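You operate a simulated robot arm through the tools that you are given. There is no shell and no other tool.

Carry out the task below with a simulated robot arm. There is one attempt and no reset: what you move stays moved.

JOB
Fit the wide ring and white nut on the silver thread and tighten with the large socket.
Fine: hand tight first, then about a quarter turn; socket back in its slot. Set down upright: large socket.

The check looks at the end state, three seconds after you hand in, the way a careful person would. Anything else that was tipped, shoved, dropped, spilled or broken makes it a failure.

ROBOT AND FRAMES
A 7-joint arm with a two-finger parallel gripper, fixed in place. Base frame: the origin is on the floor under the middle of its stand, x ahead of it, y to its left, z up; the work surface is at about z = 853. Lengths are in mm, angles in degrees, forces in N, time in s.
With the tool pointing down near the work surface it reaches from about 420 to 900 mm from the base axis. Its first joint turns from -143.0 to 143.0 degrees. Payload 3 kg.
Tool frame: the origin (TCP) lies between the finger pads and is the grasp point; the fingertips stand 30 mm ahead of it; z points along the fingers, y is the line along which they close. The gripper opens to 94 mm. The fingers are 28 mm wide and 10 mm thick; the gripper's body (50 by 96 mm) begins 55 mm behind the TCP.
Orientation is that of the tool frame in the base frame, as a unit quaternion [x, y, z, w]. With the fingers straight down and closing along the base's y, the tool's x points along the base's -x, its y along +y and its z along -z.

CONTROLS
- The arm moves only by the tool servo_tool. Its argument "plan" is a list of rows, each a list of 7 numbers: the shift along the base's x, y, z in mm, then the turn, a rotation vector about the base's x, y, z in degrees, then the opening, from 0 (shut) to 1 (fully open). In form: [[x, y, z, wx, wy, wz, hand], ...]. A call has 1 to 20 rows; each row shifts and turns the commanded pose from where the row before left it. Rows are played at 5 a second. More than 50 mm and 8.6 degrees between two rows, or a gripper value outside its range, and nothing of the call is played. Where a pose cannot be reached the arm comes as near as it can. A force on the tool above 40 N (or 10 N above the force at the start of the call, whichever is more), or a blocked arm, ends the call early, and 0.2 s more pass. The fingers move at their own pace (about 72 mm/s each) and stop on an object; they squeeze with about 24 N. The grip force told is the motor's: it shows also when the fingers shut on nothing. Time passes only in rows, and 0.2 s behind the last, so rows that do not move let the fingers close. The reply holds the time, the measured pose of the TCP, the force on the tool along the base axes, the opening and the grip force, in the units named above and with some noise, with the torque about the TCP (base axes, N m) and any sound that the robot's microphone picked up.
- Cameras (640 x 400 px; columns grow to the right, rows downward): "scene" is fixed at [399.4, 648.7, 1614]; the picture's right is [-0.87, -0.50, 0.00], its down [-0.41, 0.72, -0.56] and it looks along [0.28, -0.48, -0.83] (base axes); focal length 264 px, centre (320, 200). "wrist" rides on the gripper at [76, 14, -102] in the tool frame; the picture's right is [-0.18, 0.98, 0.00], its down [-0.75, -0.14, -0.64] and it looks along [-0.63, -0.12, 0.77] (tool axes); focal length 243 px, centre (320, 200). There is no depth. A picture from a camera that has moved, and an enlarged one, comes with that camera's place and axes in the base frame and with its lens.
- grab_frame(camera): a new picture of that camera. The clock stands still meanwhile.
- inspect(camera, box): a new picture of the part [left, top, right, bottom] of that camera's present view, enlarged. The clock stands still meanwhile.
- hand_in(): hands the job in; it is judged then, once.

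Nothing tells you positions but the pictures and the camera data. Unless the task says otherwise, let go and move clear before handing in.

The tools are called after "Emit:" as a command line: name --pt "numbers of a row" for each row, then --argument value for the rest, lists and objects as JSON in quotes. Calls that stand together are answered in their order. servo_tool: Moves the arm, as the interface text tells. Its arguments: {"type":"object","properties":{"plan":{"type":"array"}},"required":["plan"]} The other tools are called the same way: grab_frame (camera) takes a picture; inspect (camera, box) takes an enlarged picture of a part of a camera's view; hand_in () hands the job in.

At the start:

```text
time: 0.0
tool_pos: [672.7, -72.5, 1146.0]
tool_rot: [0.0, 1.0, 0.0, 0.0]
contact_force: [-0.2, -0.2, 0.3]
torque: [0.01, 0.02, 0.0]
finger_gap: 93.9
grip_force: 0.1
```

scene: 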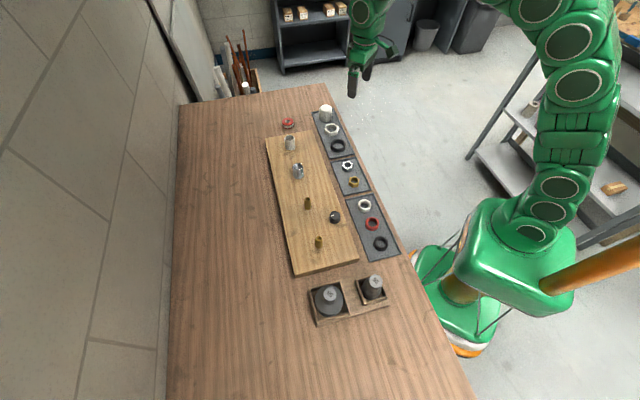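
wrist: 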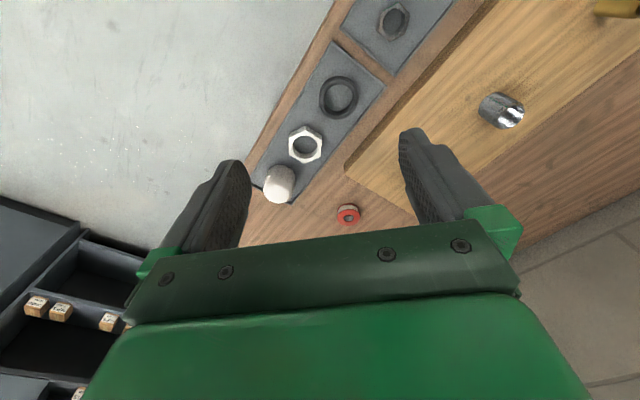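

I see a table with a wooden board carrying several threaded studs, trays with rings and nuts along its near edge, and a holder with two sockets. I will look closer before moving.

Emit:
inspect --camera "scene" --box '[260, 95, 360, 195]'

Emit:
inspect --camera "scene" --box '[290, 140, 410, 260]'

Emit:
inspect --camera "scene" --box '[290, 240, 410, 330]'

Emit:
inspect --camera "wrist" --box '[220, 0, 640, 260]'

```text
4.00 times, centred on (310, 145) of scene
camera zoom: at [399.4, 648.7, 1614.0], right [-0.87, -0.5, 0.0], down [-0.41, 0.72, -0.56], along [0.28, -0.48, -0.83], focal length 1054 px, centre (360, 420)
```

zoom: 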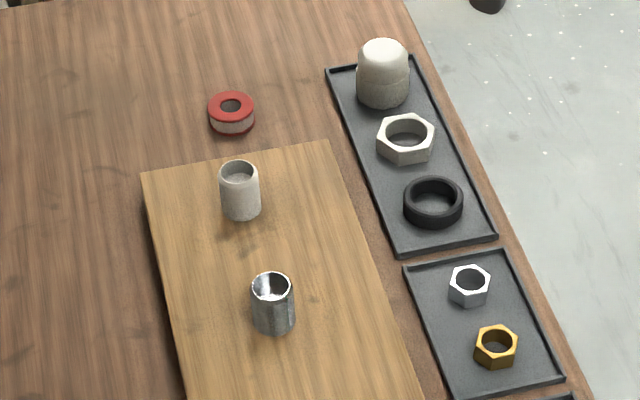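

```text
3.33 times, centred on (350, 200) of scene
camera zoom: at [399.4, 648.7, 1614.0], right [-0.87, -0.5, 0.0], down [-0.41, 0.72, -0.56], along [0.28, -0.48, -0.83], focal length 878 px, centre (220, 200)
```

zoom: 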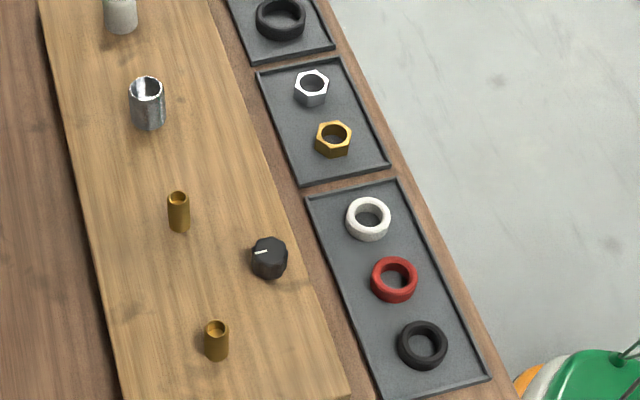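

```text
4.44 times, centred on (350, 285) of scene
camera zoom: at [399.4, 648.7, 1614.0], right [-0.87, -0.5, 0.0], down [-0.41, 0.72, -0.56], along [0.28, -0.48, -0.83], focal length 1171 px, centre (187, -178)
```

zoom: 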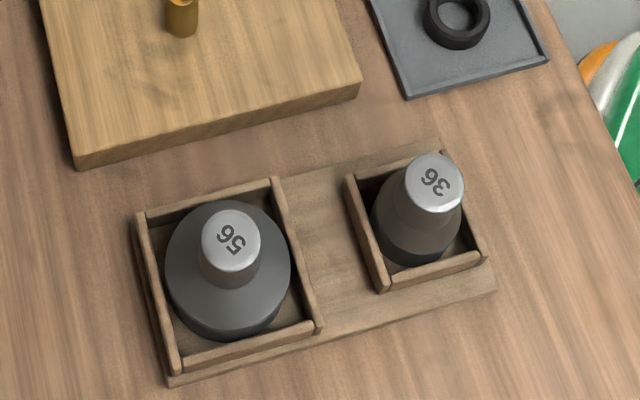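

```text
1.52 times, centred on (430, 130) of wrist
camera zoom: at [597.5, -56.4, 1249.0], right [0.18, 0.98, 0.0], down [0.75, -0.14, 0.64], along [0.63, -0.12, -0.77], focal length 370 px, centre (152, 307)
```

zoom: 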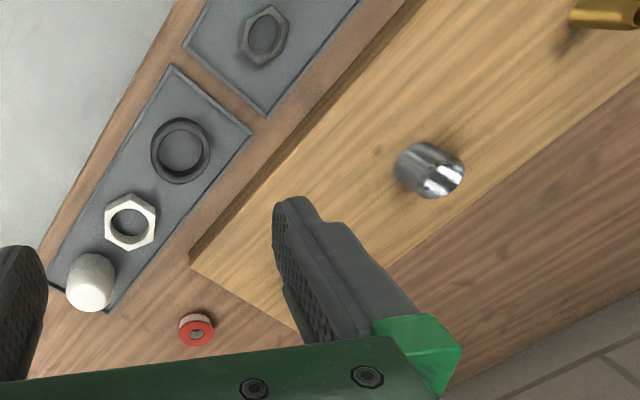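

The parts are a chrome stud on the board, with the large black ring and the large white nut in the far tray, and the "56" socket in the holder. I'll lower the wrist camera toward the black ring near (719, -51) for a closer look.

Emit:
servo_tool --pt "6 3 -20 0 0 0 1" --pt "6 3 -20 0 0 0 1" --pt "6 3 -20 0 0 0 1" --pt "6 3 -20 0 0 0 1" --pt "6 3 -20 0 0 0 1" --pt "6 3 -20 0 0 0 1" --pt "6 3 -20 0 0 0 1" --pt "4 0 -10 0 0 0 1"

Emit:
grab_frame --camera "wrist"

```text
time: 1.8
tool_pos: [718.9, -51.5, 996.8]
tool_rot: [0.0, 1.0, 0.0, 0.0]
contact_force: [0.0, 0.7, 0.6]
torque: [-0.02, 0.03, 0.0]
finger_gap: 94.2
grip_force: 0.0
```

```text
taken
camera wrist: at [644.4, -35.7, 1098.8], right [0.18, 0.98, 0.0], down [0.75, -0.14, 0.64], along [0.63, -0.12, -0.77], focal length 243 px, centre (320, 200)
```

wrist: 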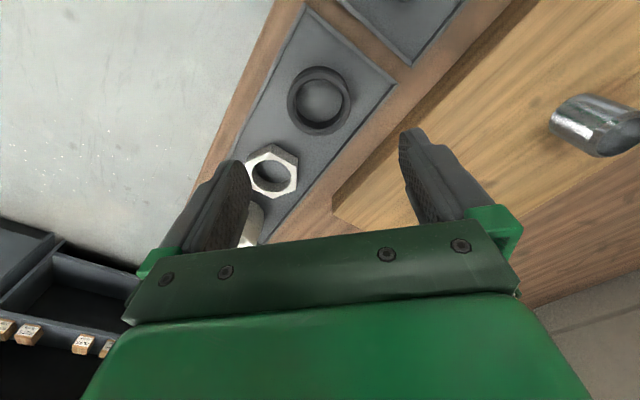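

The ring and nut are clear in the wrist view, with the stud off to the right. I'll zoom in on each to get accurate positions and sizes.

Emit:
inspect --camera "wrist" --box '[220, 0, 420, 125]'

Emit:
inspect --camera "wrist" --box '[220, 120, 380, 220]'

Emit:
inspect --camera "wrist" --box '[520, 60, 640, 180]'

```text
3.20 times, centred on (320, 62) of wrist
camera zoom: at [644.4, -35.7, 1098.8], right [0.18, 0.98, 0.0], down [0.75, -0.14, 0.64], along [0.63, -0.12, -0.77], focal length 776 px, centre (320, 640)
```

zoom: 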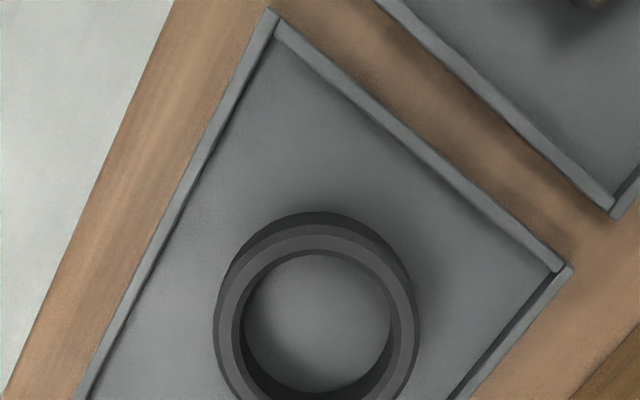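

```text
4.00 times, centred on (300, 170) of wrist
camera zoom: at [644.4, -35.7, 1098.8], right [0.18, 0.98, 0.0], down [0.75, -0.14, 0.64], along [0.63, -0.12, -0.77], focal length 970 px, centre (400, 320)
```

zoom: 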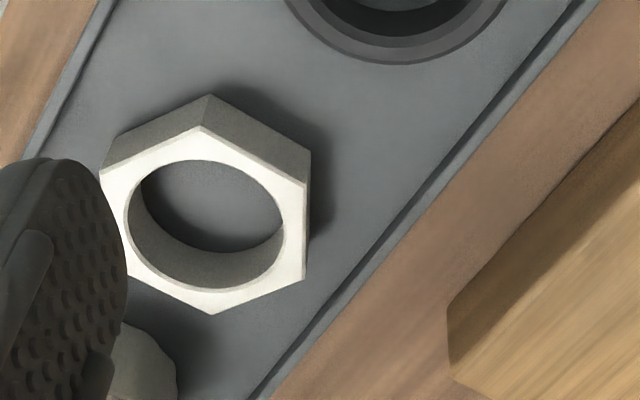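

```text
3.33 times, centred on (580, 120) of wrist
camera zoom: at [644.4, -35.7, 1098.8], right [0.18, 0.98, 0.0], down [0.75, -0.14, 0.64], along [0.63, -0.12, -0.77], focal length 809 px, centre (-547, 467)
```

zoom: 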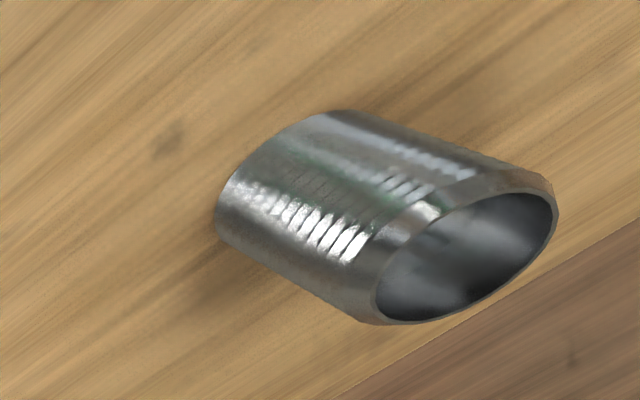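

The stud is hollow, chrome and threaded, and the trays lie at about 45°. I need a full view of the ring to centre on it.

Emit:
inspect --camera "wrist" --box '[260, 50, 380, 150]'

Emit:
inspect --camera "scene" --box '[275, 95, 355, 195]'

```text
4.00 times, centred on (320, 100) of wrist
camera zoom: at [644.4, -35.7, 1098.8], right [0.18, 0.98, 0.0], down [0.75, -0.14, 0.64], along [0.63, -0.12, -0.77], focal length 970 px, centre (320, 600)
```

zoom: 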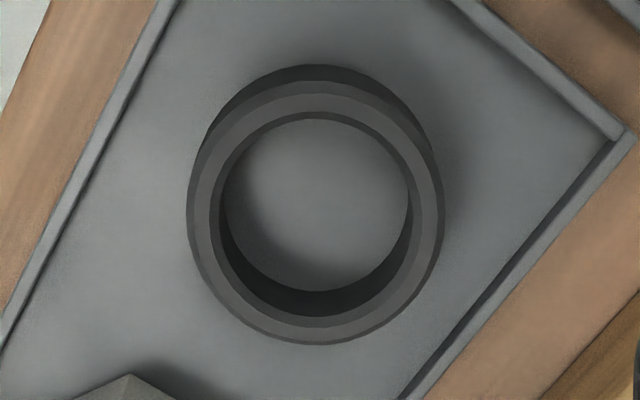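

```text
4.00 times, centred on (315, 145) of scene
camera zoom: at [399.4, 648.7, 1614.0], right [-0.87, -0.5, 0.0], down [-0.41, 0.72, -0.56], along [0.28, -0.48, -0.83], focal length 1054 px, centre (340, 420)
```

zoom: 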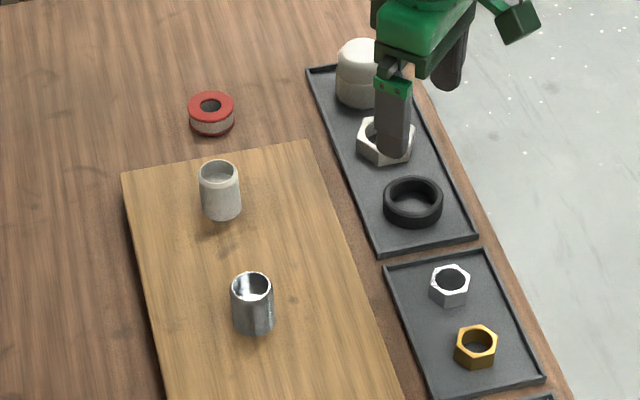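

The ring measures about 59 mm OD and 44 mm ID, centred near (718.4, -50.3), and the nut is about 54 mm across flats near (785, -117). I'll descend on the ring with the opening at about 0.8.

Emit:
servo_tool --pt "-0.3 1.0 -18 0 0 0 0.8" --pt "0 0 -18 0 0 0 0.8" --pt "0 0 -18 0 0 0 0.8" --pt "0 0 -18 0 0 0 0.8" --pt "0 0 -15 0 0 0 0.8"

Emit:
grab_frame --camera "wrist"

Emit:
inspect --camera "scene" --box '[275, 85, 365, 185]'

```text
time: 3.0
tool_pos: [719.2, -48.8, 907.7]
tool_rot: [0.0, 1.0, 0.0, 0.0]
contact_force: [-0.2, 0.2, -0.7]
torque: [0.01, 0.01, 0.01]
finger_gap: 75.4
grip_force: 0.0
```

```text
taken
camera wrist: at [644.9, -34.3, 1011.3], right [0.18, 0.98, 0.0], down [0.75, -0.14, 0.64], along [0.63, -0.12, -0.77], focal length 243 px, centre (320, 200)
```

wrist: 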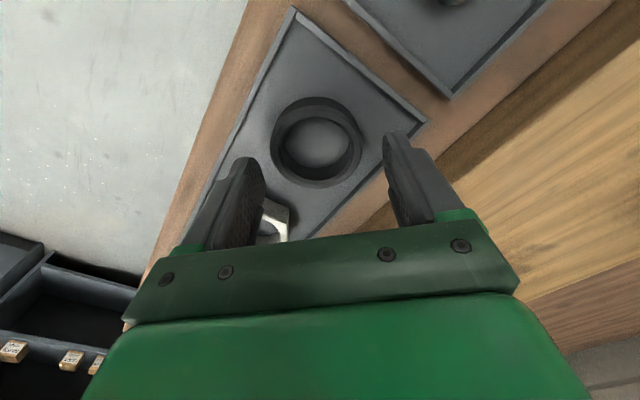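

```text
4.00 times, centred on (320, 135) of scene
camera zoom: at [399.4, 648.7, 1614.0], right [-0.87, -0.5, 0.0], down [-0.41, 0.72, -0.56], along [0.28, -0.48, -0.83], focal length 1054 px, centre (320, 460)
```

zoom: 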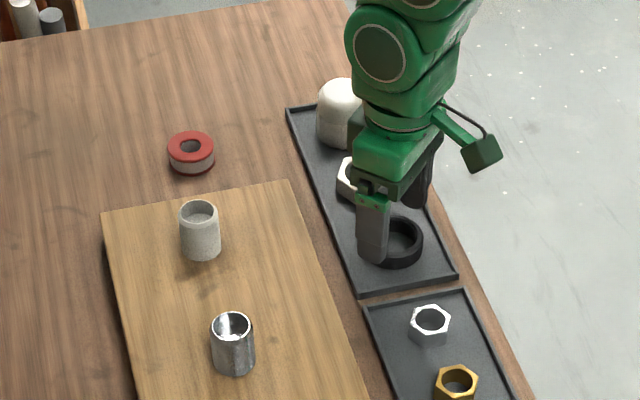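

Emit:
inspect --camera "wrist" --box '[240, 80, 400, 200]'

```text
3.33 times, centred on (320, 140) of wrist
camera zoom: at [644.9, -34.3, 1011.3], right [0.18, 0.98, 0.0], down [0.75, -0.14, 0.64], along [0.63, -0.12, -0.77], focal length 809 px, centre (320, 400)
```

zoom: 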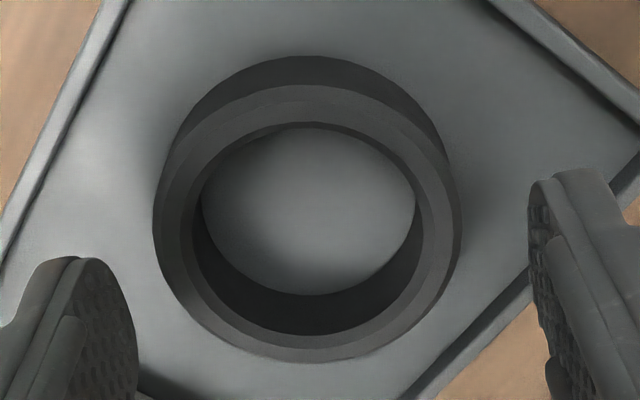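

The ring centre is about (717.5, -50.2). I'll go down the last bit and close on it.

Emit:
servo_tool --pt "-1.5 -1.5 -9 0 0 0 0.8" --pt "0 0 -9 0 0 0 0.8" --pt "0 0 0 0 0 0 0.5" --pt "0 0 0 0 0 0 0.5" --pt "0 0 0 0 0 0 0.5"

Emit:
inspect --camera "wrist" --box '[220, 60, 420, 220]'

```text
time: 4.2
tool_pos: [717.9, -49.6, 892.4]
tool_rot: [-0.001, 1.0, 0.0, 0.0]
contact_force: [-0.9, -1.9, 4.9]
torque: [-0.2, 0.04, -0.03]
finger_gap: 59.3
grip_force: 23.8
```

```text
2.50 times, centred on (320, 140) of wrist
camera zoom: at [641.8, -35.5, 995.3], right [0.18, 0.98, 0.0], down [0.75, -0.14, 0.64], along [0.63, -0.12, -0.77], focal length 606 px, centre (320, 350)
```

zoom: 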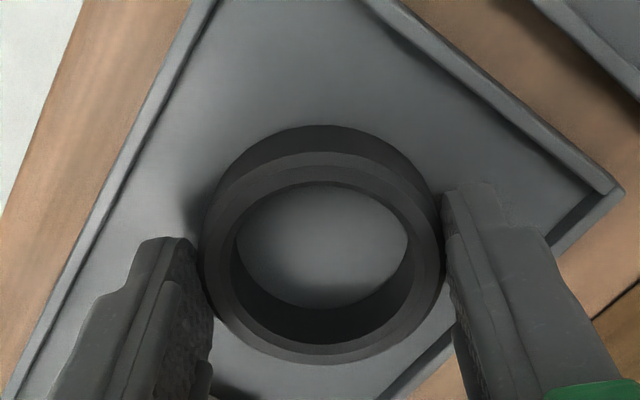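

The ring is gripped: the gap reads 59.3 mm with the full squeeze force. I'll lift it a little and check.

Emit:
servo_tool --pt "0 0 3 0 0 0 0.5" --pt "0 0 10 0 0 0 0.5" --pt "0 0 20 0 0 0 0.5" --pt "0 0 30 0 0 0 0.5" --pt "0 0 30 0 0 0 0.5" --pt "0 0 20 0 0 0 0.5"

Emit:
inspect --camera "wrist" --box '[220, 60, 420, 220]'

Emit:
grab_frame --camera "scene"

```text
time: 5.6
tool_pos: [717.9, -51.2, 1003.3]
tool_rot: [0.0, 1.0, 0.0, -0.001]
contact_force: [-0.1, 0.0, 0.5]
torque: [-0.01, -0.03, -0.03]
finger_gap: 59.3
grip_force: 24.1
```

```text
2.50 times, centred on (320, 140) of wrist
camera zoom: at [642.5, -36.8, 1106.8], right [0.18, 0.98, 0.0], down [0.76, -0.14, 0.64], along [0.63, -0.12, -0.77], focal length 606 px, centre (320, 350)
```

zoom: 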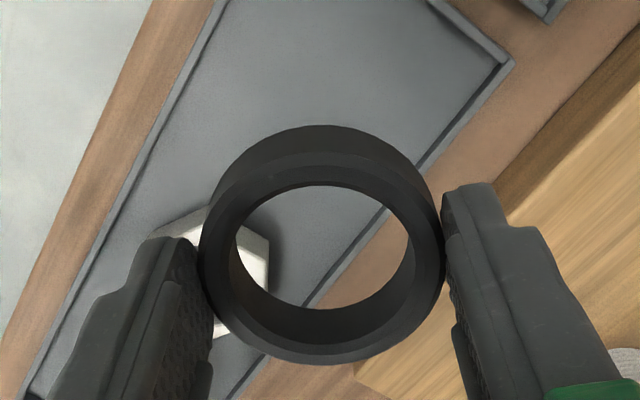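

```text
taken
```

scene: 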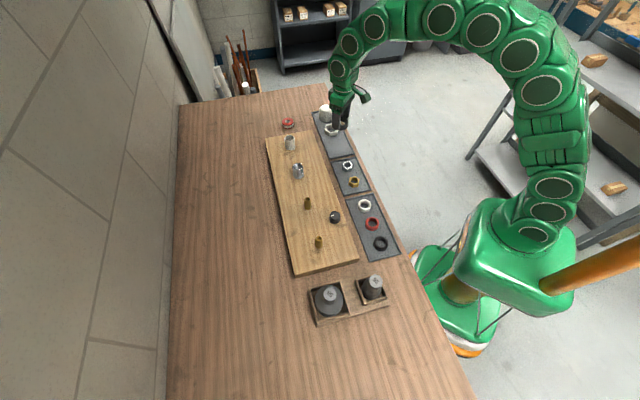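

The ring is held and centred near the TCP. I estimate the stud at about (762, 169), with its top near z=933, so I'll travel high to above it.

Emit:
servo_tool --pt "4.5 22 0 0 0 0 0.5" --pt "4.5 22 0 0 0 0 0.5" --pt "4.5 22 0 0 0 0 0.5" --pt "4.5 22 0 0 0 0 0.5" --pt "4.5 22 0 0 0 0 0.5" --pt "4.5 22 0 0 0 0 0.5" --pt "4.5 22 0 0 0 0 0.5" --pt "4.5 22 0 0 0 0 0.5" --pt "4.5 22 0 0 0 0 0.5" --pt "4.5 22 0 0 0 0 0.5" --pt "0 0 0 0 0 0 0.5"

Emit:
grab_frame --camera "wrist"

Emit:
inspect --camera "scene" --box '[250, 110, 350, 210]'

```text
time: 8.0
tool_pos: [764.3, 168.1, 1005.8]
tool_rot: [0.001, 1.0, 0.0, -0.001]
contact_force: [-0.5, -0.3, -1.0]
torque: [0.0, 0.03, -0.02]
finger_gap: 58.7
grip_force: 24.4
```

```text
taken
camera wrist: at [688.9, 183.9, 1108.4], right [0.18, 0.98, 0.0], down [0.75, -0.14, 0.64], along [0.63, -0.12, -0.77], focal length 243 px, centre (320, 200)
```

wrist: 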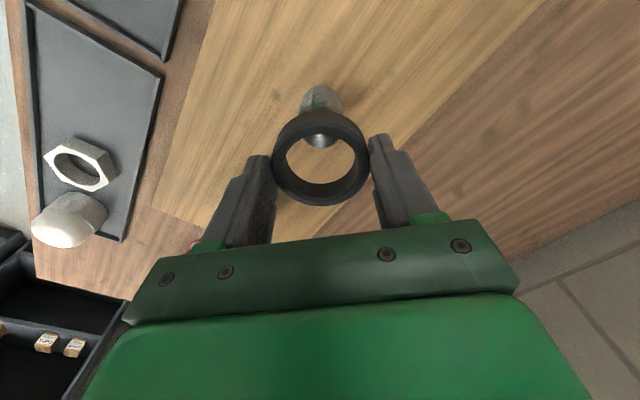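

```text
4.00 times, centred on (300, 160) of scene
camera zoom: at [399.4, 648.7, 1614.0], right [-0.87, -0.5, 0.0], down [-0.41, 0.72, -0.56], along [0.28, -0.48, -0.83], focal length 1054 px, centre (400, 360)
```

zoom: 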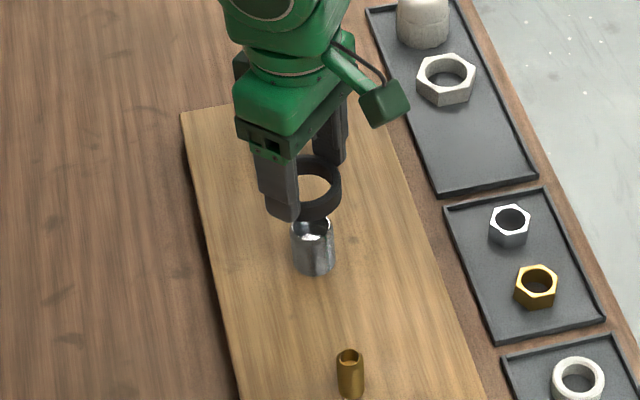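

Emit:
inspect --camera "wrist" --box '[260, 70, 390, 220]'

```text
2.67 times, centred on (325, 145) of wrist
camera zoom: at [688.9, 183.9, 1108.4], right [0.18, 0.98, 0.0], down [0.75, -0.14, 0.64], along [0.63, -0.12, -0.77], focal length 647 px, centre (307, 347)
```

zoom: 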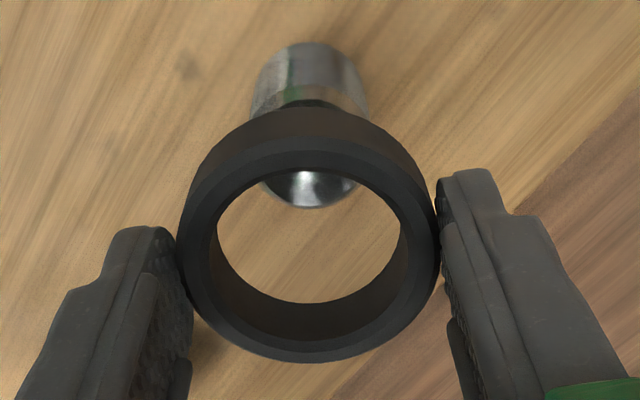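

Through the ring hole the stud lines up sideways, and I need roughly 1.5 mm less in x. I'll come down to just above the stud top and look again.

Emit:
servo_tool --pt "-1.5 0.3 -10 0 0 0 0.5" --pt "0 0 -10 0 0 0 0.5" --pt "0 0 -10 0 0 0 0.5" --pt "0 0 -5 0 0 0 0.5"

Emit:
inspect --camera "wrist" --box '[260, 70, 390, 220]'

Emit:
inspect --camera "scene" --box '[270, 130, 330, 200]'

```text
time: 9.0
tool_pos: [761.2, 168.6, 969.3]
tool_rot: [0.0, 1.0, 0.0, 0.0]
contact_force: [0.5, -0.2, 0.2]
torque: [0.01, -0.02, 0.02]
finger_gap: 59.1
grip_force: 23.9
```

```text
2.67 times, centred on (325, 145) of wrist
camera zoom: at [686.3, 183.9, 1071.3], right [0.18, 0.98, 0.0], down [0.75, -0.14, 0.64], along [0.63, -0.12, -0.77], focal length 647 px, centre (307, 347)
```

zoom: 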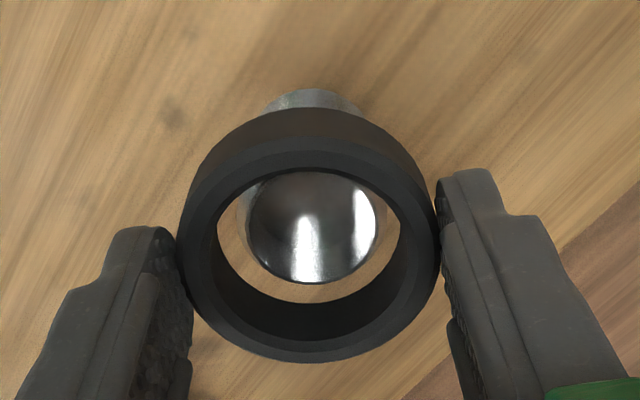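

```text
5.71 times, centred on (300, 165) of scene
camera zoom: at [399.4, 648.7, 1614.0], right [-0.87, -0.5, 0.0], down [-0.41, 0.72, -0.56], along [0.28, -0.48, -0.83], focal length 1506 px, centre (434, 400)
```

zoom: 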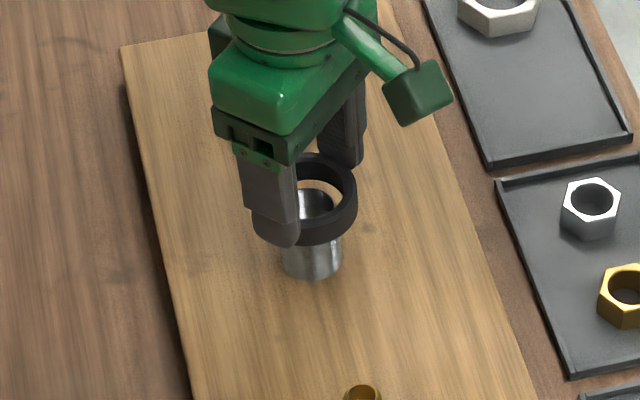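

Lateral alignment is good, and by my estimate the ring should go about 2 mm forward. I'll shift it and creep down, watching the force.

Emit:
servo_tool --pt "2 0 -3 0 0 0 0.5" --pt "0 0 -2 0 0 0 0.5" --pt "0 0 -2 0 0 0 0.5"

Emit:
inspect --camera "wrist" --box '[260, 70, 390, 220]'

Emit:
inspect --camera "scene" --box '[280, 140, 320, 190]'

```text
time: 9.8
tool_pos: [763.5, 169.6, 963.6]
tool_rot: [0.001, 1.0, 0.001, 0.0]
contact_force: [-0.5, -0.3, -1.1]
torque: [0.01, -0.03, 0.04]
finger_gap: 58.6
grip_force: 24.0
```

```text
2.67 times, centred on (325, 145) of wrist
camera zoom: at [688.1, 184.0, 1065.9], right [0.18, 0.98, 0.0], down [0.75, -0.14, 0.64], along [0.63, -0.12, -0.77], focal length 647 px, centre (307, 347)
```

zoom: 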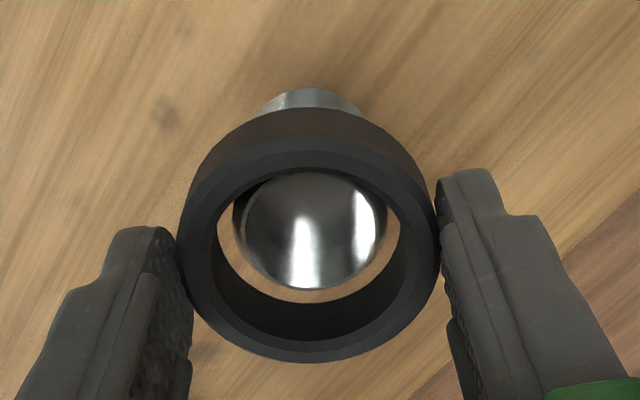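

```text
8.00 times, centred on (300, 165) of scene
camera zoom: at [399.4, 648.7, 1614.0], right [-0.87, -0.5, 0.0], down [-0.41, 0.72, -0.56], along [0.28, -0.48, -0.83], focal length 2108 px, centre (480, 480)
```

zoom: 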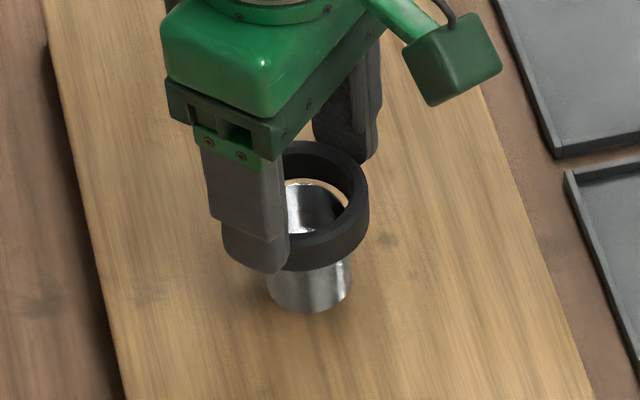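

The ring hole surrounds the stud rim with about 3.5 mm clear on every side I can see. I'll descend in small steps.

Emit:
servo_tool --pt "0 0 -4 0 0 0 0.5" --pt "0 0 -4 0 0 0 0.5" --pt "0 0 -4 0 0 0 0.5" --pt "0 0 -4 0 0 0 0.5" --pt "0 0 -4 0 0 0 0.5" --pt "0 0 -4 0 0 0 0.5"

Emit:
inspect --camera "wrist" --box '[260, 70, 390, 220]'

Emit:
inspect --camera "scene" --box '[280, 140, 320, 190]'

```text
time: 11.2
tool_pos: [761.7, 168.8, 937.9]
tool_rot: [0.0, 1.0, 0.0, 0.0]
contact_force: [-0.4, 0.2, 0.6]
torque: [0.02, -0.02, -0.04]
finger_gap: 59.0
grip_force: 23.6
```

```text
2.67 times, centred on (325, 145) of wrist
camera zoom: at [686.9, 184.2, 1040.5], right [0.18, 0.98, 0.0], down [0.75, -0.14, 0.64], along [0.63, -0.12, -0.77], focal length 647 px, centre (307, 347)
```

zoom: 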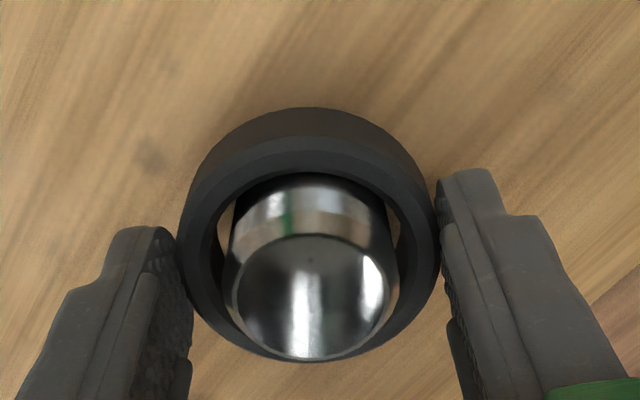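

```text
8.00 times, centred on (300, 165) of scene
camera zoom: at [399.4, 648.7, 1614.0], right [-0.87, -0.5, 0.0], down [-0.41, 0.72, -0.56], along [0.28, -0.48, -0.83], focal length 2108 px, centre (480, 480)
```

zoom: 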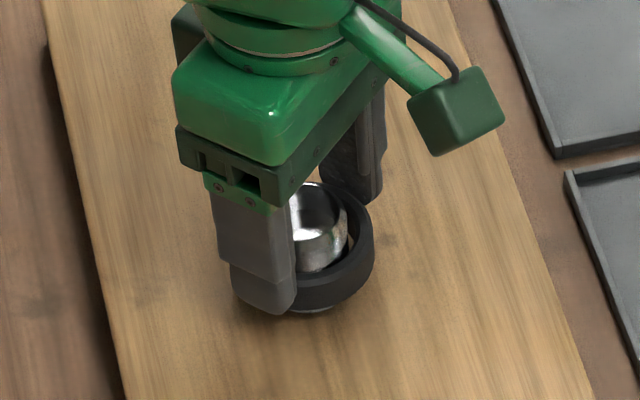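

The ring is around the stud with no contact force. I'll carry on down to the board.

Emit:
servo_tool --pt "0 0 -4 0 0 0 0.5" --pt "0 0 -4 0 0 0 0.5" --pt "0 0 -4 0 0 0 0.5" --pt "0 0 -4 0 0 0 0.5" --pt "0 0 -3 0 0 0 0.5" --pt "0 0 -2 0 0 0 0.5"

Emit:
inspect --camera "scene" --box '[280, 140, 320, 190]'

```text
time: 12.6
tool_pos: [764.9, 168.3, 919.1]
tool_rot: [0.0, 1.0, 0.001, 0.003]
contact_force: [4.5, 2.4, 39.2]
torque: [-0.06, -0.23, -0.2]
finger_gap: 59.0
grip_force: 23.9
```

```text
8.00 times, centred on (300, 165) of scene
camera zoom: at [399.4, 648.7, 1614.0], right [-0.87, -0.5, 0.0], down [-0.41, 0.72, -0.56], along [0.28, -0.48, -0.83], focal length 2108 px, centre (480, 480)
```

zoom: 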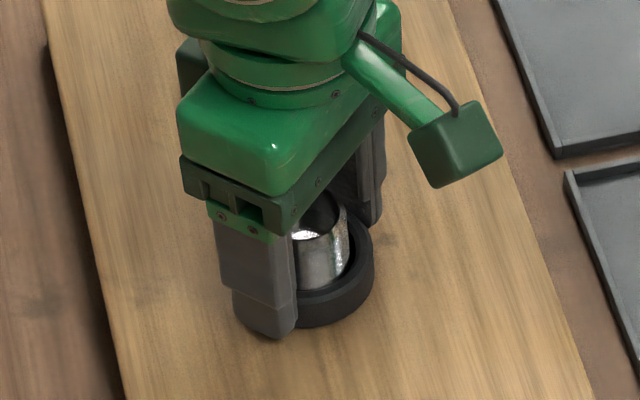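

The ring has bottomed out on the board, with a contact force of about 39 N. I'll ease off a little, open, and rise straight up.

Emit:
servo_tool --pt "0 0 1 0 0 0 0.5" --pt "0 0 0 0 0 0 0.8" --pt "0 0 0 0 0 0 0.8" --pt "0 0 5 0 0 0 0.8" --pt "0 0 15 0 0 0 0.8" --pt "0 0 20 0 0 0 0.8" --pt "0 0 25 0 0 0 0.8" --pt "0 0 20 0 0 0 0.8"

Emit:
inspect --camera "wrist" --box '[260, 70, 390, 220]'

Emit:
inspect --camera "scene" --box '[280, 140, 320, 190]'

```text
time: 14.4
tool_pos: [761.5, 169.6, 1004.5]
tool_rot: [0.0, 1.0, 0.0, 0.0]
contact_force: [0.0, -0.2, -0.8]
torque: [0.0, 0.0, -0.01]
finger_gap: 75.1
grip_force: 0.1
```

```text
2.67 times, centred on (325, 145) of wrist
camera zoom: at [687.0, 184.5, 1107.1], right [0.18, 0.98, 0.0], down [0.75, -0.14, 0.64], along [0.63, -0.12, -0.77], focal length 647 px, centre (307, 347)
```

zoom: 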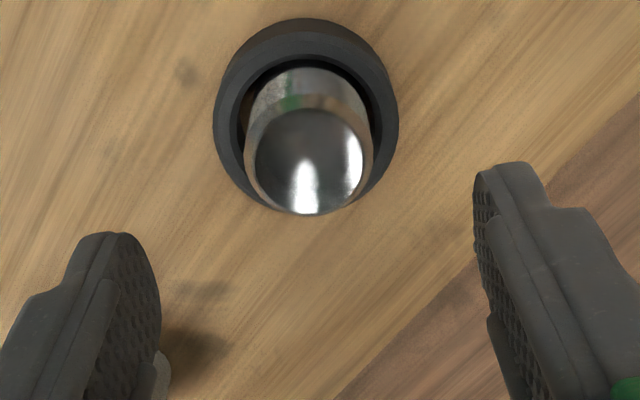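

```text
8.00 times, centred on (300, 165) of scene
camera zoom: at [399.4, 648.7, 1614.0], right [-0.87, -0.5, 0.0], down [-0.41, 0.72, -0.56], along [0.28, -0.48, -0.83], focal length 2108 px, centre (480, 480)
```

zoom: 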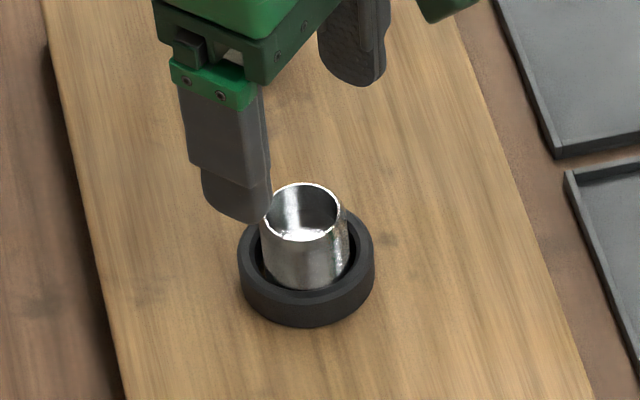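

The ring sits flat around the stud. Before fetching the nut I'll look closely at the thread for its pitch and hand.

Emit:
inspect --camera "wrist" --box '[295, 75, 355, 130]'

Emit:
inspect --camera "scene" --box '[290, 155, 310, 180]'

```text
7.27 times, centred on (325, 102) of wrist
camera zoom: at [687.0, 184.5, 1107.1], right [0.18, 0.98, 0.0], down [0.75, -0.14, 0.64], along [0.63, -0.12, -0.77], focal length 1764 px, centre (284, 909)
```

zoom: 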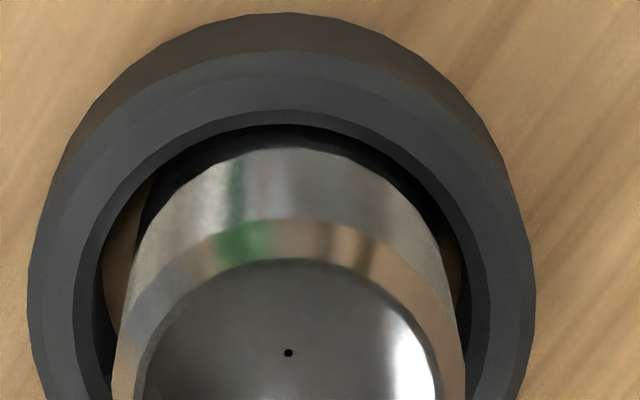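

```text
16.00 times, centred on (300, 168) of scene
camera zoom: at [399.4, 648.7, 1614.0], right [-0.87, -0.5, 0.0], down [-0.41, 0.72, -0.56], along [0.28, -0.48, -0.83], focal length 4215 px, centre (640, 720)
```

zoom: 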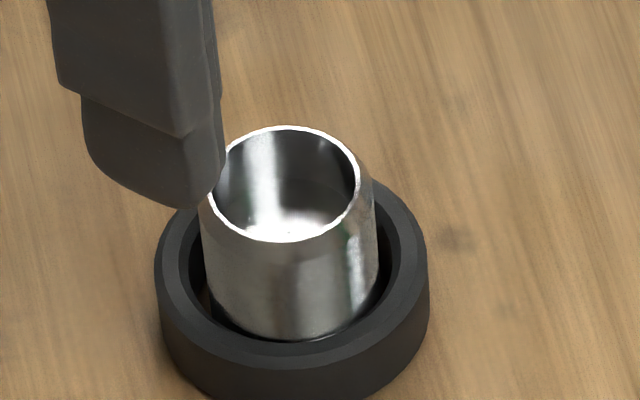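

The stud looks clean with a chamfered top. Next I'll travel to above the white nut, turning the wrist positive on the way so there is plenty of clockwise travel for threading, and check the pose there.

Emit:
servo_tool --pt "1.74 -21.9 2 0 0 8.04 0.7" --pt "1.74 -21.9 0 0 0 8.04 0.7" --pt "1.74 -21.9 0 0 0 8.04 0.7" --pt "1.74 -21.9 0 0 0 8.04 0.7" --pt "1.74 -21.9 0 0 0 8.04 0.7" --pt "1.74 -21.9 0 0 0 8.04 0.7" --pt "1.74 -21.9 0 0 0 8.04 0.7" --pt "1.74 -21.9 0 0 0 8.04 0.7" --pt "1.74 -21.9 0 0 0 8.04 0.7" --pt "1.74 -21.9 0 0 0 8.04 0.7" --pt "1.74 -21.9 0 0 0 8.04 0.7" --pt "1.74 -21.9 0 0 0 8.04 0.7" --pt "1.74 -21.9 0 0 0 8.04 0.7" --pt "0 0 0 0 0 0 0.7"

Emit:
grab_frame --camera "wrist"

Emit:
grab_frame --camera "scene"

```text
time: 17.4
tool_pos: [783.1, -116.5, 1005.3]
tool_rot: [0.792, -0.611, 0.001, 0.0]
contact_force: [0.1, -0.3, -0.6]
torque: [-0.01, 0.0, 0.01]
finger_gap: 65.9
grip_force: 0.1
```

```text
taken
camera wrist: at [790.3, -192.5, 1107.3], right [-1.0, -0.07, 0.0], down [-0.05, 0.76, 0.64], along [-0.04, 0.64, -0.77], focal length 243 px, centre (320, 200)
```

wrist: 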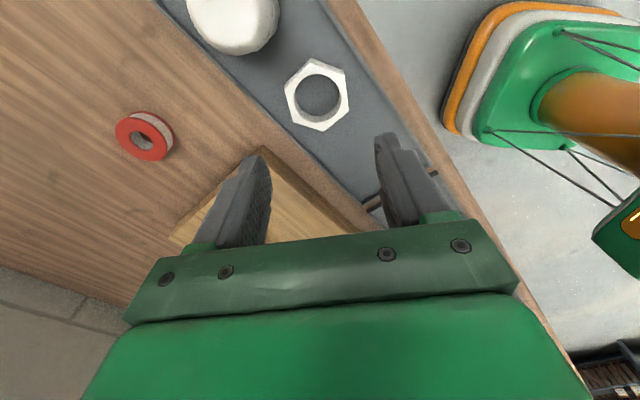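

```text
taken
```

scene: 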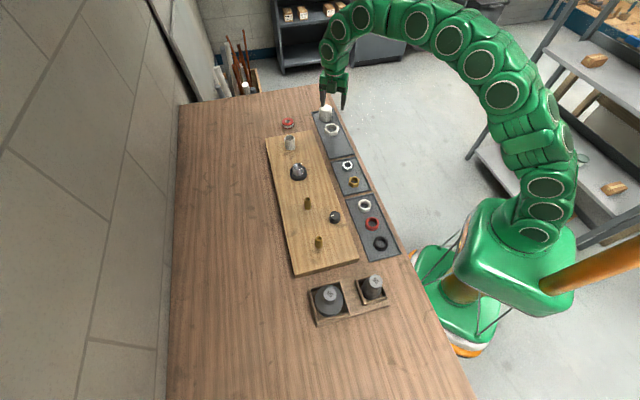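

Emit:
inspect --camera "wrist" --box '[260, 35, 380, 145]'

```text
3.64 times, centred on (320, 90) of wrist
camera zoom: at [790.3, -192.5, 1107.3], right [-1.0, -0.07, 0.0], down [-0.05, 0.76, 0.64], along [-0.04, 0.64, -0.77], focal length 882 px, centre (320, 600)
```

zoom: 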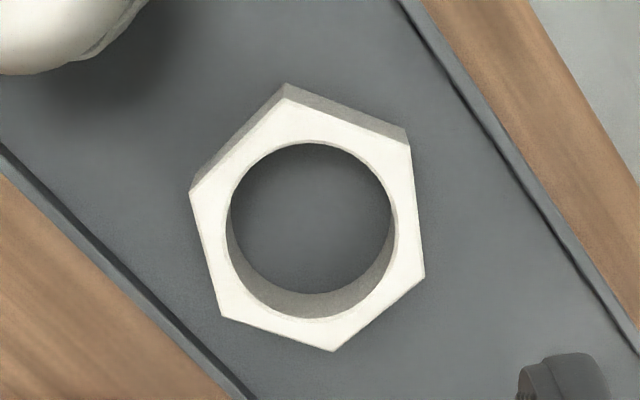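

The nut is about 55 mm across flats and 20 mm tall, with its centre near (787, -119). I'll shift over it, trim the yaw slightly, and go lower to refine.

Emit:
servo_tool --pt "1 -1.5 -18 0 0 0.7 0.7" --pt "1 -1 -18 0 0 0 0.7" --pt "0 0 -18 0 0 0 0.7" --pt "0 0 -18 0 0 0 0.7" --pt "0 0 -10 0 0 0 0.7" --pt "0 0 0 0 0 0 0.7"

Emit:
inspect --camera "wrist" --box '[240, 70, 400, 190]'

```text
time: 18.8
tool_pos: [786.6, -117.7, 924.8]
tool_rot: [0.794, -0.607, 0.0, -0.001]
contact_force: [0.4, -0.4, -0.6]
torque: [-0.01, -0.02, -0.03]
finger_gap: 66.0
grip_force: 0.1
```

```text
3.33 times, centred on (320, 130) of wrist
camera zoom: at [793.1, -194.7, 1026.0], right [-1.0, -0.08, 0.0], down [-0.06, 0.76, 0.64], along [-0.05, 0.64, -0.77], focal length 809 px, centre (320, 433)
```

zoom: 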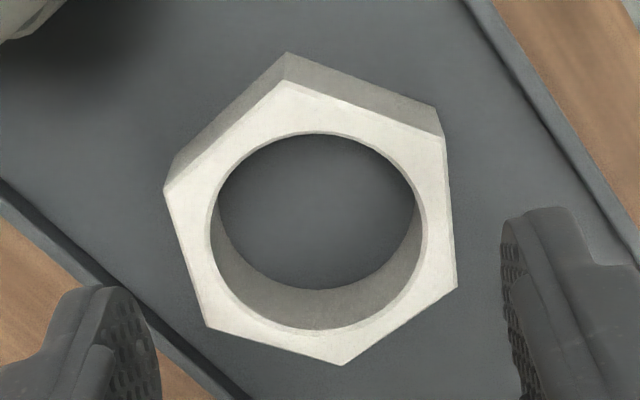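

Relative to the TCP, the nut centre is about (+1.0, -2.3). I'll correct for that, descend, and grip across the flats.

Emit:
servo_tool --pt "0.5 -1.2 -8 0 0 0 0.7" --pt "0.5 -1.0 -8 0 0 0 0.7" --pt "0 0 -8 0 0 0 0.7" --pt "0 0 -8 0 0 0 0.7" --pt "0 0 0 0 0 0 0.45" --pt "0 0 0 0 0 0 0.45" --pt "0 0 0 0 0 0 0.45"

Emit:
inspect --camera "wrist" --box '[230, 70, 410, 210]'

```text
time: 20.4
tool_pos: [787.5, -120.0, 890.7]
tool_rot: [0.794, -0.607, 0.0, 0.0]
contact_force: [1.0, -1.3, 3.3]
torque: [0.0, 0.03, 0.03]
finger_gap: 55.2
grip_force: 24.1
```

```text
2.86 times, centred on (320, 140) of wrist
camera zoom: at [794.6, -196.8, 993.2], right [-1.0, -0.08, 0.0], down [-0.06, 0.76, 0.64], along [-0.05, 0.64, -0.77], focal length 693 px, centre (320, 371)
```

zoom: 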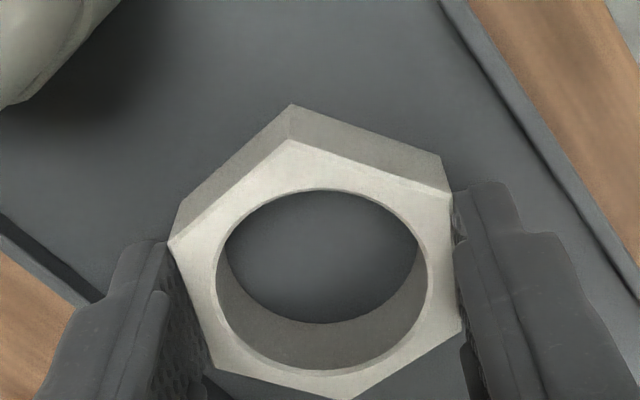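

The nut is gripped across its flats at 55.2 mm. I'll lift it and carry it high to above the stud.

Emit:
servo_tool --pt "0 0 10 0 0 0 0.45" --pt "0 0 30 0 0 0 0.45" --pt "0 0 40 0 0 0 0.45" --pt "-1.8 20 34 0 0 0 0.45" --pt "-1.8 20 0 0 0 0 0.45" --pt "-1.8 20 0 0 0 0 0.45" --pt "-1.8 20 0 0 0 0 0.45" --pt "-1.8 20 0 0 0 0 0.45" --pt "-1.8 20 0 0 0 0 0.45" --pt "-1.8 20 0 0 0 0 0.45" --pt "-1.8 20 0 0 0 0 0.45" --pt "-1.8 20 0 0 0 0 0.45" --pt "-1.8 20 0 0 0 0 0.45" --pt "-1.8 20 0 0 0 0 0.45" --pt "-1.8 20 0 0 0 0 0.45" --pt "-1.8 15 0 0 0 0 0.45" --pt "-1.8 15 0 0 0 0 0.45" --pt "-1.6 20.2 0 0 0 0 0.45" --pt "0 0 0 0 0 0 0.45"

Emit:
grab_frame --camera "wrist"

Emit:
inspect --camera "scene" --box '[270, 120, 330, 190]'

```text
time: 24.4
tool_pos: [762.3, 168.9, 1007.1]
tool_rot: [0.795, -0.607, 0.0, 0.0]
contact_force: [0.1, -0.1, -1.3]
torque: [0.03, 0.01, 0.0]
finger_gap: 55.2
grip_force: 24.5
```

```text
taken
camera wrist: at [769.2, 93.8, 1108.7], right [-1.0, -0.08, 0.0], down [-0.06, 0.76, 0.64], along [-0.05, 0.64, -0.77], focal length 243 px, centre (320, 200)
```

wrist: 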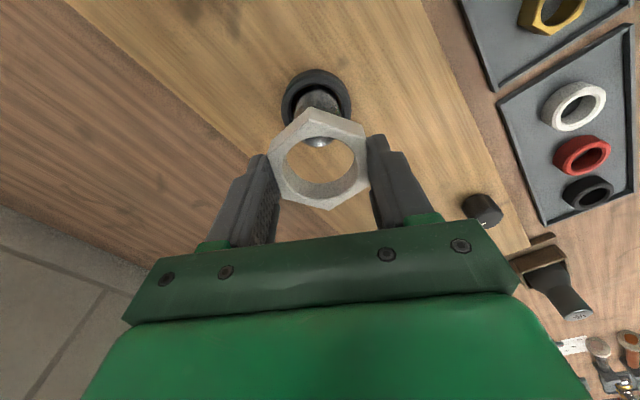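

```text
5.71 times, centred on (300, 155) of scene
camera zoom: at [399.4, 648.7, 1614.0], right [-0.87, -0.5, 0.0], down [-0.41, 0.72, -0.56], along [0.28, -0.48, -0.83], focal length 1506 px, centre (434, 457)
```

zoom: 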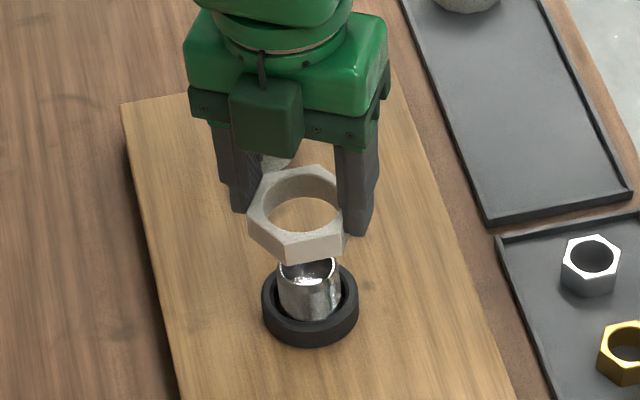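

The nut is over the stud. I'll lower it to a few mm above the stud top and check alignment.

Emit:
servo_tool --pt "0 0 -12 0 0 0 0.45" --pt "0 0 -12 0 0 0 0.45" --pt "0 0 -8 0 0 0 0.45" --pt "0 0 0 0 0 0 0.45"

Emit:
inspect --camera "wrist" --box '[260, 70, 380, 220]'

Emit:
inspect --camera "scene" --box '[280, 135, 320, 185]'

```text
time: 25.4
tool_pos: [761.9, 169.1, 974.8]
tool_rot: [0.794, -0.607, 0.0, 0.0]
contact_force: [0.3, 0.2, 0.5]
torque: [0.02, 0.01, 0.0]
finger_gap: 55.0
grip_force: 24.5
```

```text
2.67 times, centred on (320, 145) of wrist
camera zoom: at [768.6, 93.3, 1076.9], right [-1.0, -0.08, 0.0], down [-0.06, 0.76, 0.64], along [-0.05, 0.64, -0.77], focal length 647 px, centre (320, 347)
```

zoom: 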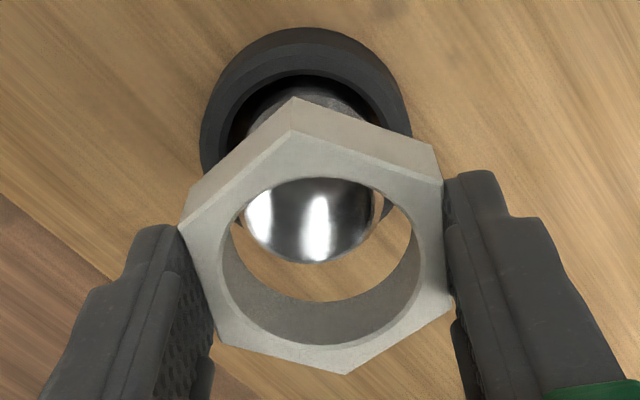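

```text
8.00 times, centred on (300, 160) of scene
camera zoom: at [399.4, 648.7, 1614.0], right [-0.87, -0.5, 0.0], down [-0.41, 0.72, -0.56], along [0.28, -0.48, -0.83], focal length 2108 px, centre (480, 520)
```

zoom: 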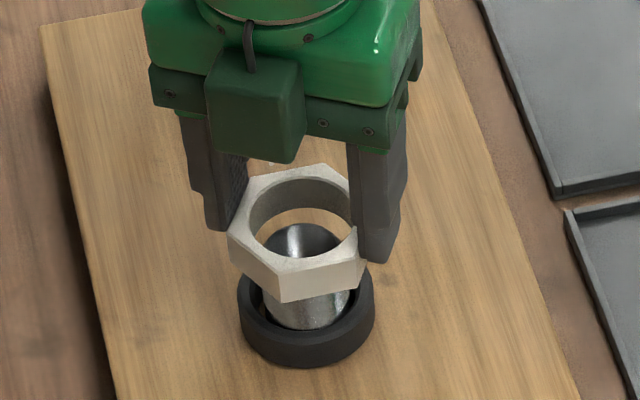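

Emit:
inspect --camera "wrist" --box '[290, 120, 360, 195]'

```text
5.33 times, centred on (325, 158) of wrist
camera zoom: at [768.6, 93.3, 1076.9], right [-1.0, -0.08, 0.0], down [-0.06, 0.76, 0.64], along [-0.05, 0.64, -0.77], focal length 1294 px, centre (293, 427)
```

zoom: 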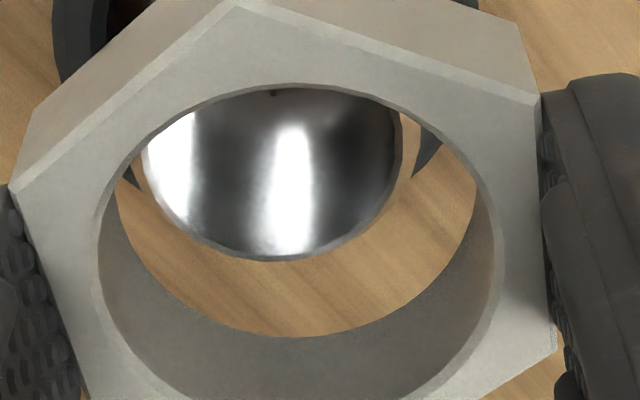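

Seen through the nut hole, the stud sits about 3.4 mm toward +x of the nut centre, while y is good. I'll correct that and look again.

Emit:
servo_tool --pt "1.7 0 0 0 0 0 0.45" --pt "1.7 0 -2 0 0 0 0.45" --pt "0 0 0 0 0 0 0.45"

Emit:
inspect --camera "wrist" --box '[290, 120, 360, 195]'

Emit:
inspect --camera "scene" --box '[285, 140, 315, 180]'

```text
time: 26.2
tool_pos: [764.3, 169.8, 971.8]
tool_rot: [0.794, -0.607, 0.0, 0.0]
contact_force: [-0.3, 0.0, -0.6]
torque: [0.02, -0.01, -0.02]
finger_gap: 54.9
grip_force: 24.1
```

```text
5.33 times, centred on (325, 158) of wrist
camera zoom: at [771.4, 93.9, 1073.7], right [-1.0, -0.08, 0.0], down [-0.06, 0.76, 0.64], along [-0.05, 0.64, -0.77], focal length 1294 px, centre (293, 427)
```

zoom: 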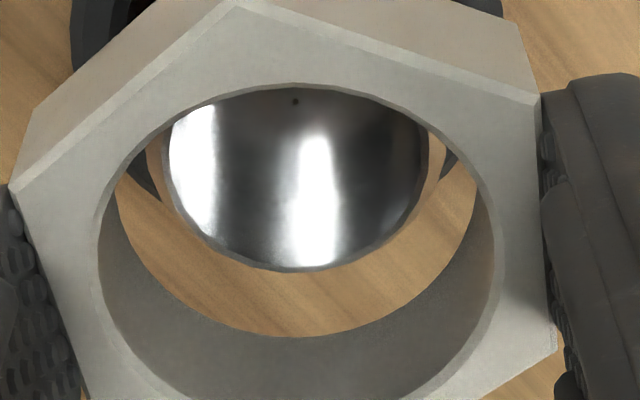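

```text
10.00 times, centred on (300, 160) of scene
camera zoom: at [399.4, 648.7, 1614.0], right [-0.87, -0.5, 0.0], down [-0.41, 0.72, -0.56], along [0.28, -0.48, -0.83], focal length 2635 px, centre (520, 600)
```

zoom: 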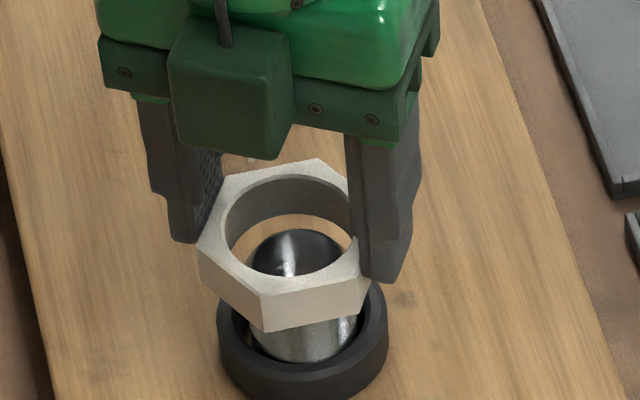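

The nut and stud axes now line up. I'll descend in small steps, feeling for the first contact.

Emit:
servo_tool --pt "0 -0.5 -2 0 0 0 0.45" --pt "0 0 -2 0 0 0 0.45" --pt "0 0 -1.5 0 0 0 0.45" --pt "0 0 -1.5 0 0 0 0.45" --pt "0 0 0 0 0 0 0.45"

Emit:
inspect --camera "wrist" --box '[290, 120, 360, 195]'

```text
time: 27.4
tool_pos: [763.7, 169.3, 965.4]
tool_rot: [0.794, -0.608, 0.0, 0.001]
contact_force: [0.2, -1.2, 0.2]
torque: [0.01, 0.01, -0.01]
finger_gap: 55.2
grip_force: 24.6
```

```text
5.33 times, centred on (325, 158) of wrist
camera zoom: at [771.0, 93.4, 1067.2], right [-1.0, -0.08, 0.0], down [-0.06, 0.76, 0.64], along [-0.05, 0.64, -0.77], focal length 1294 px, centre (293, 427)
```

zoom: 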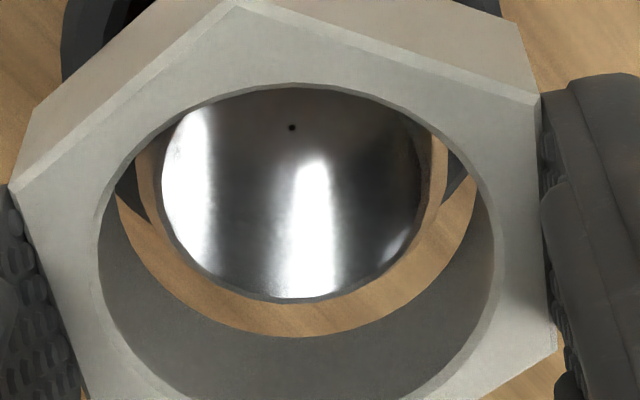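

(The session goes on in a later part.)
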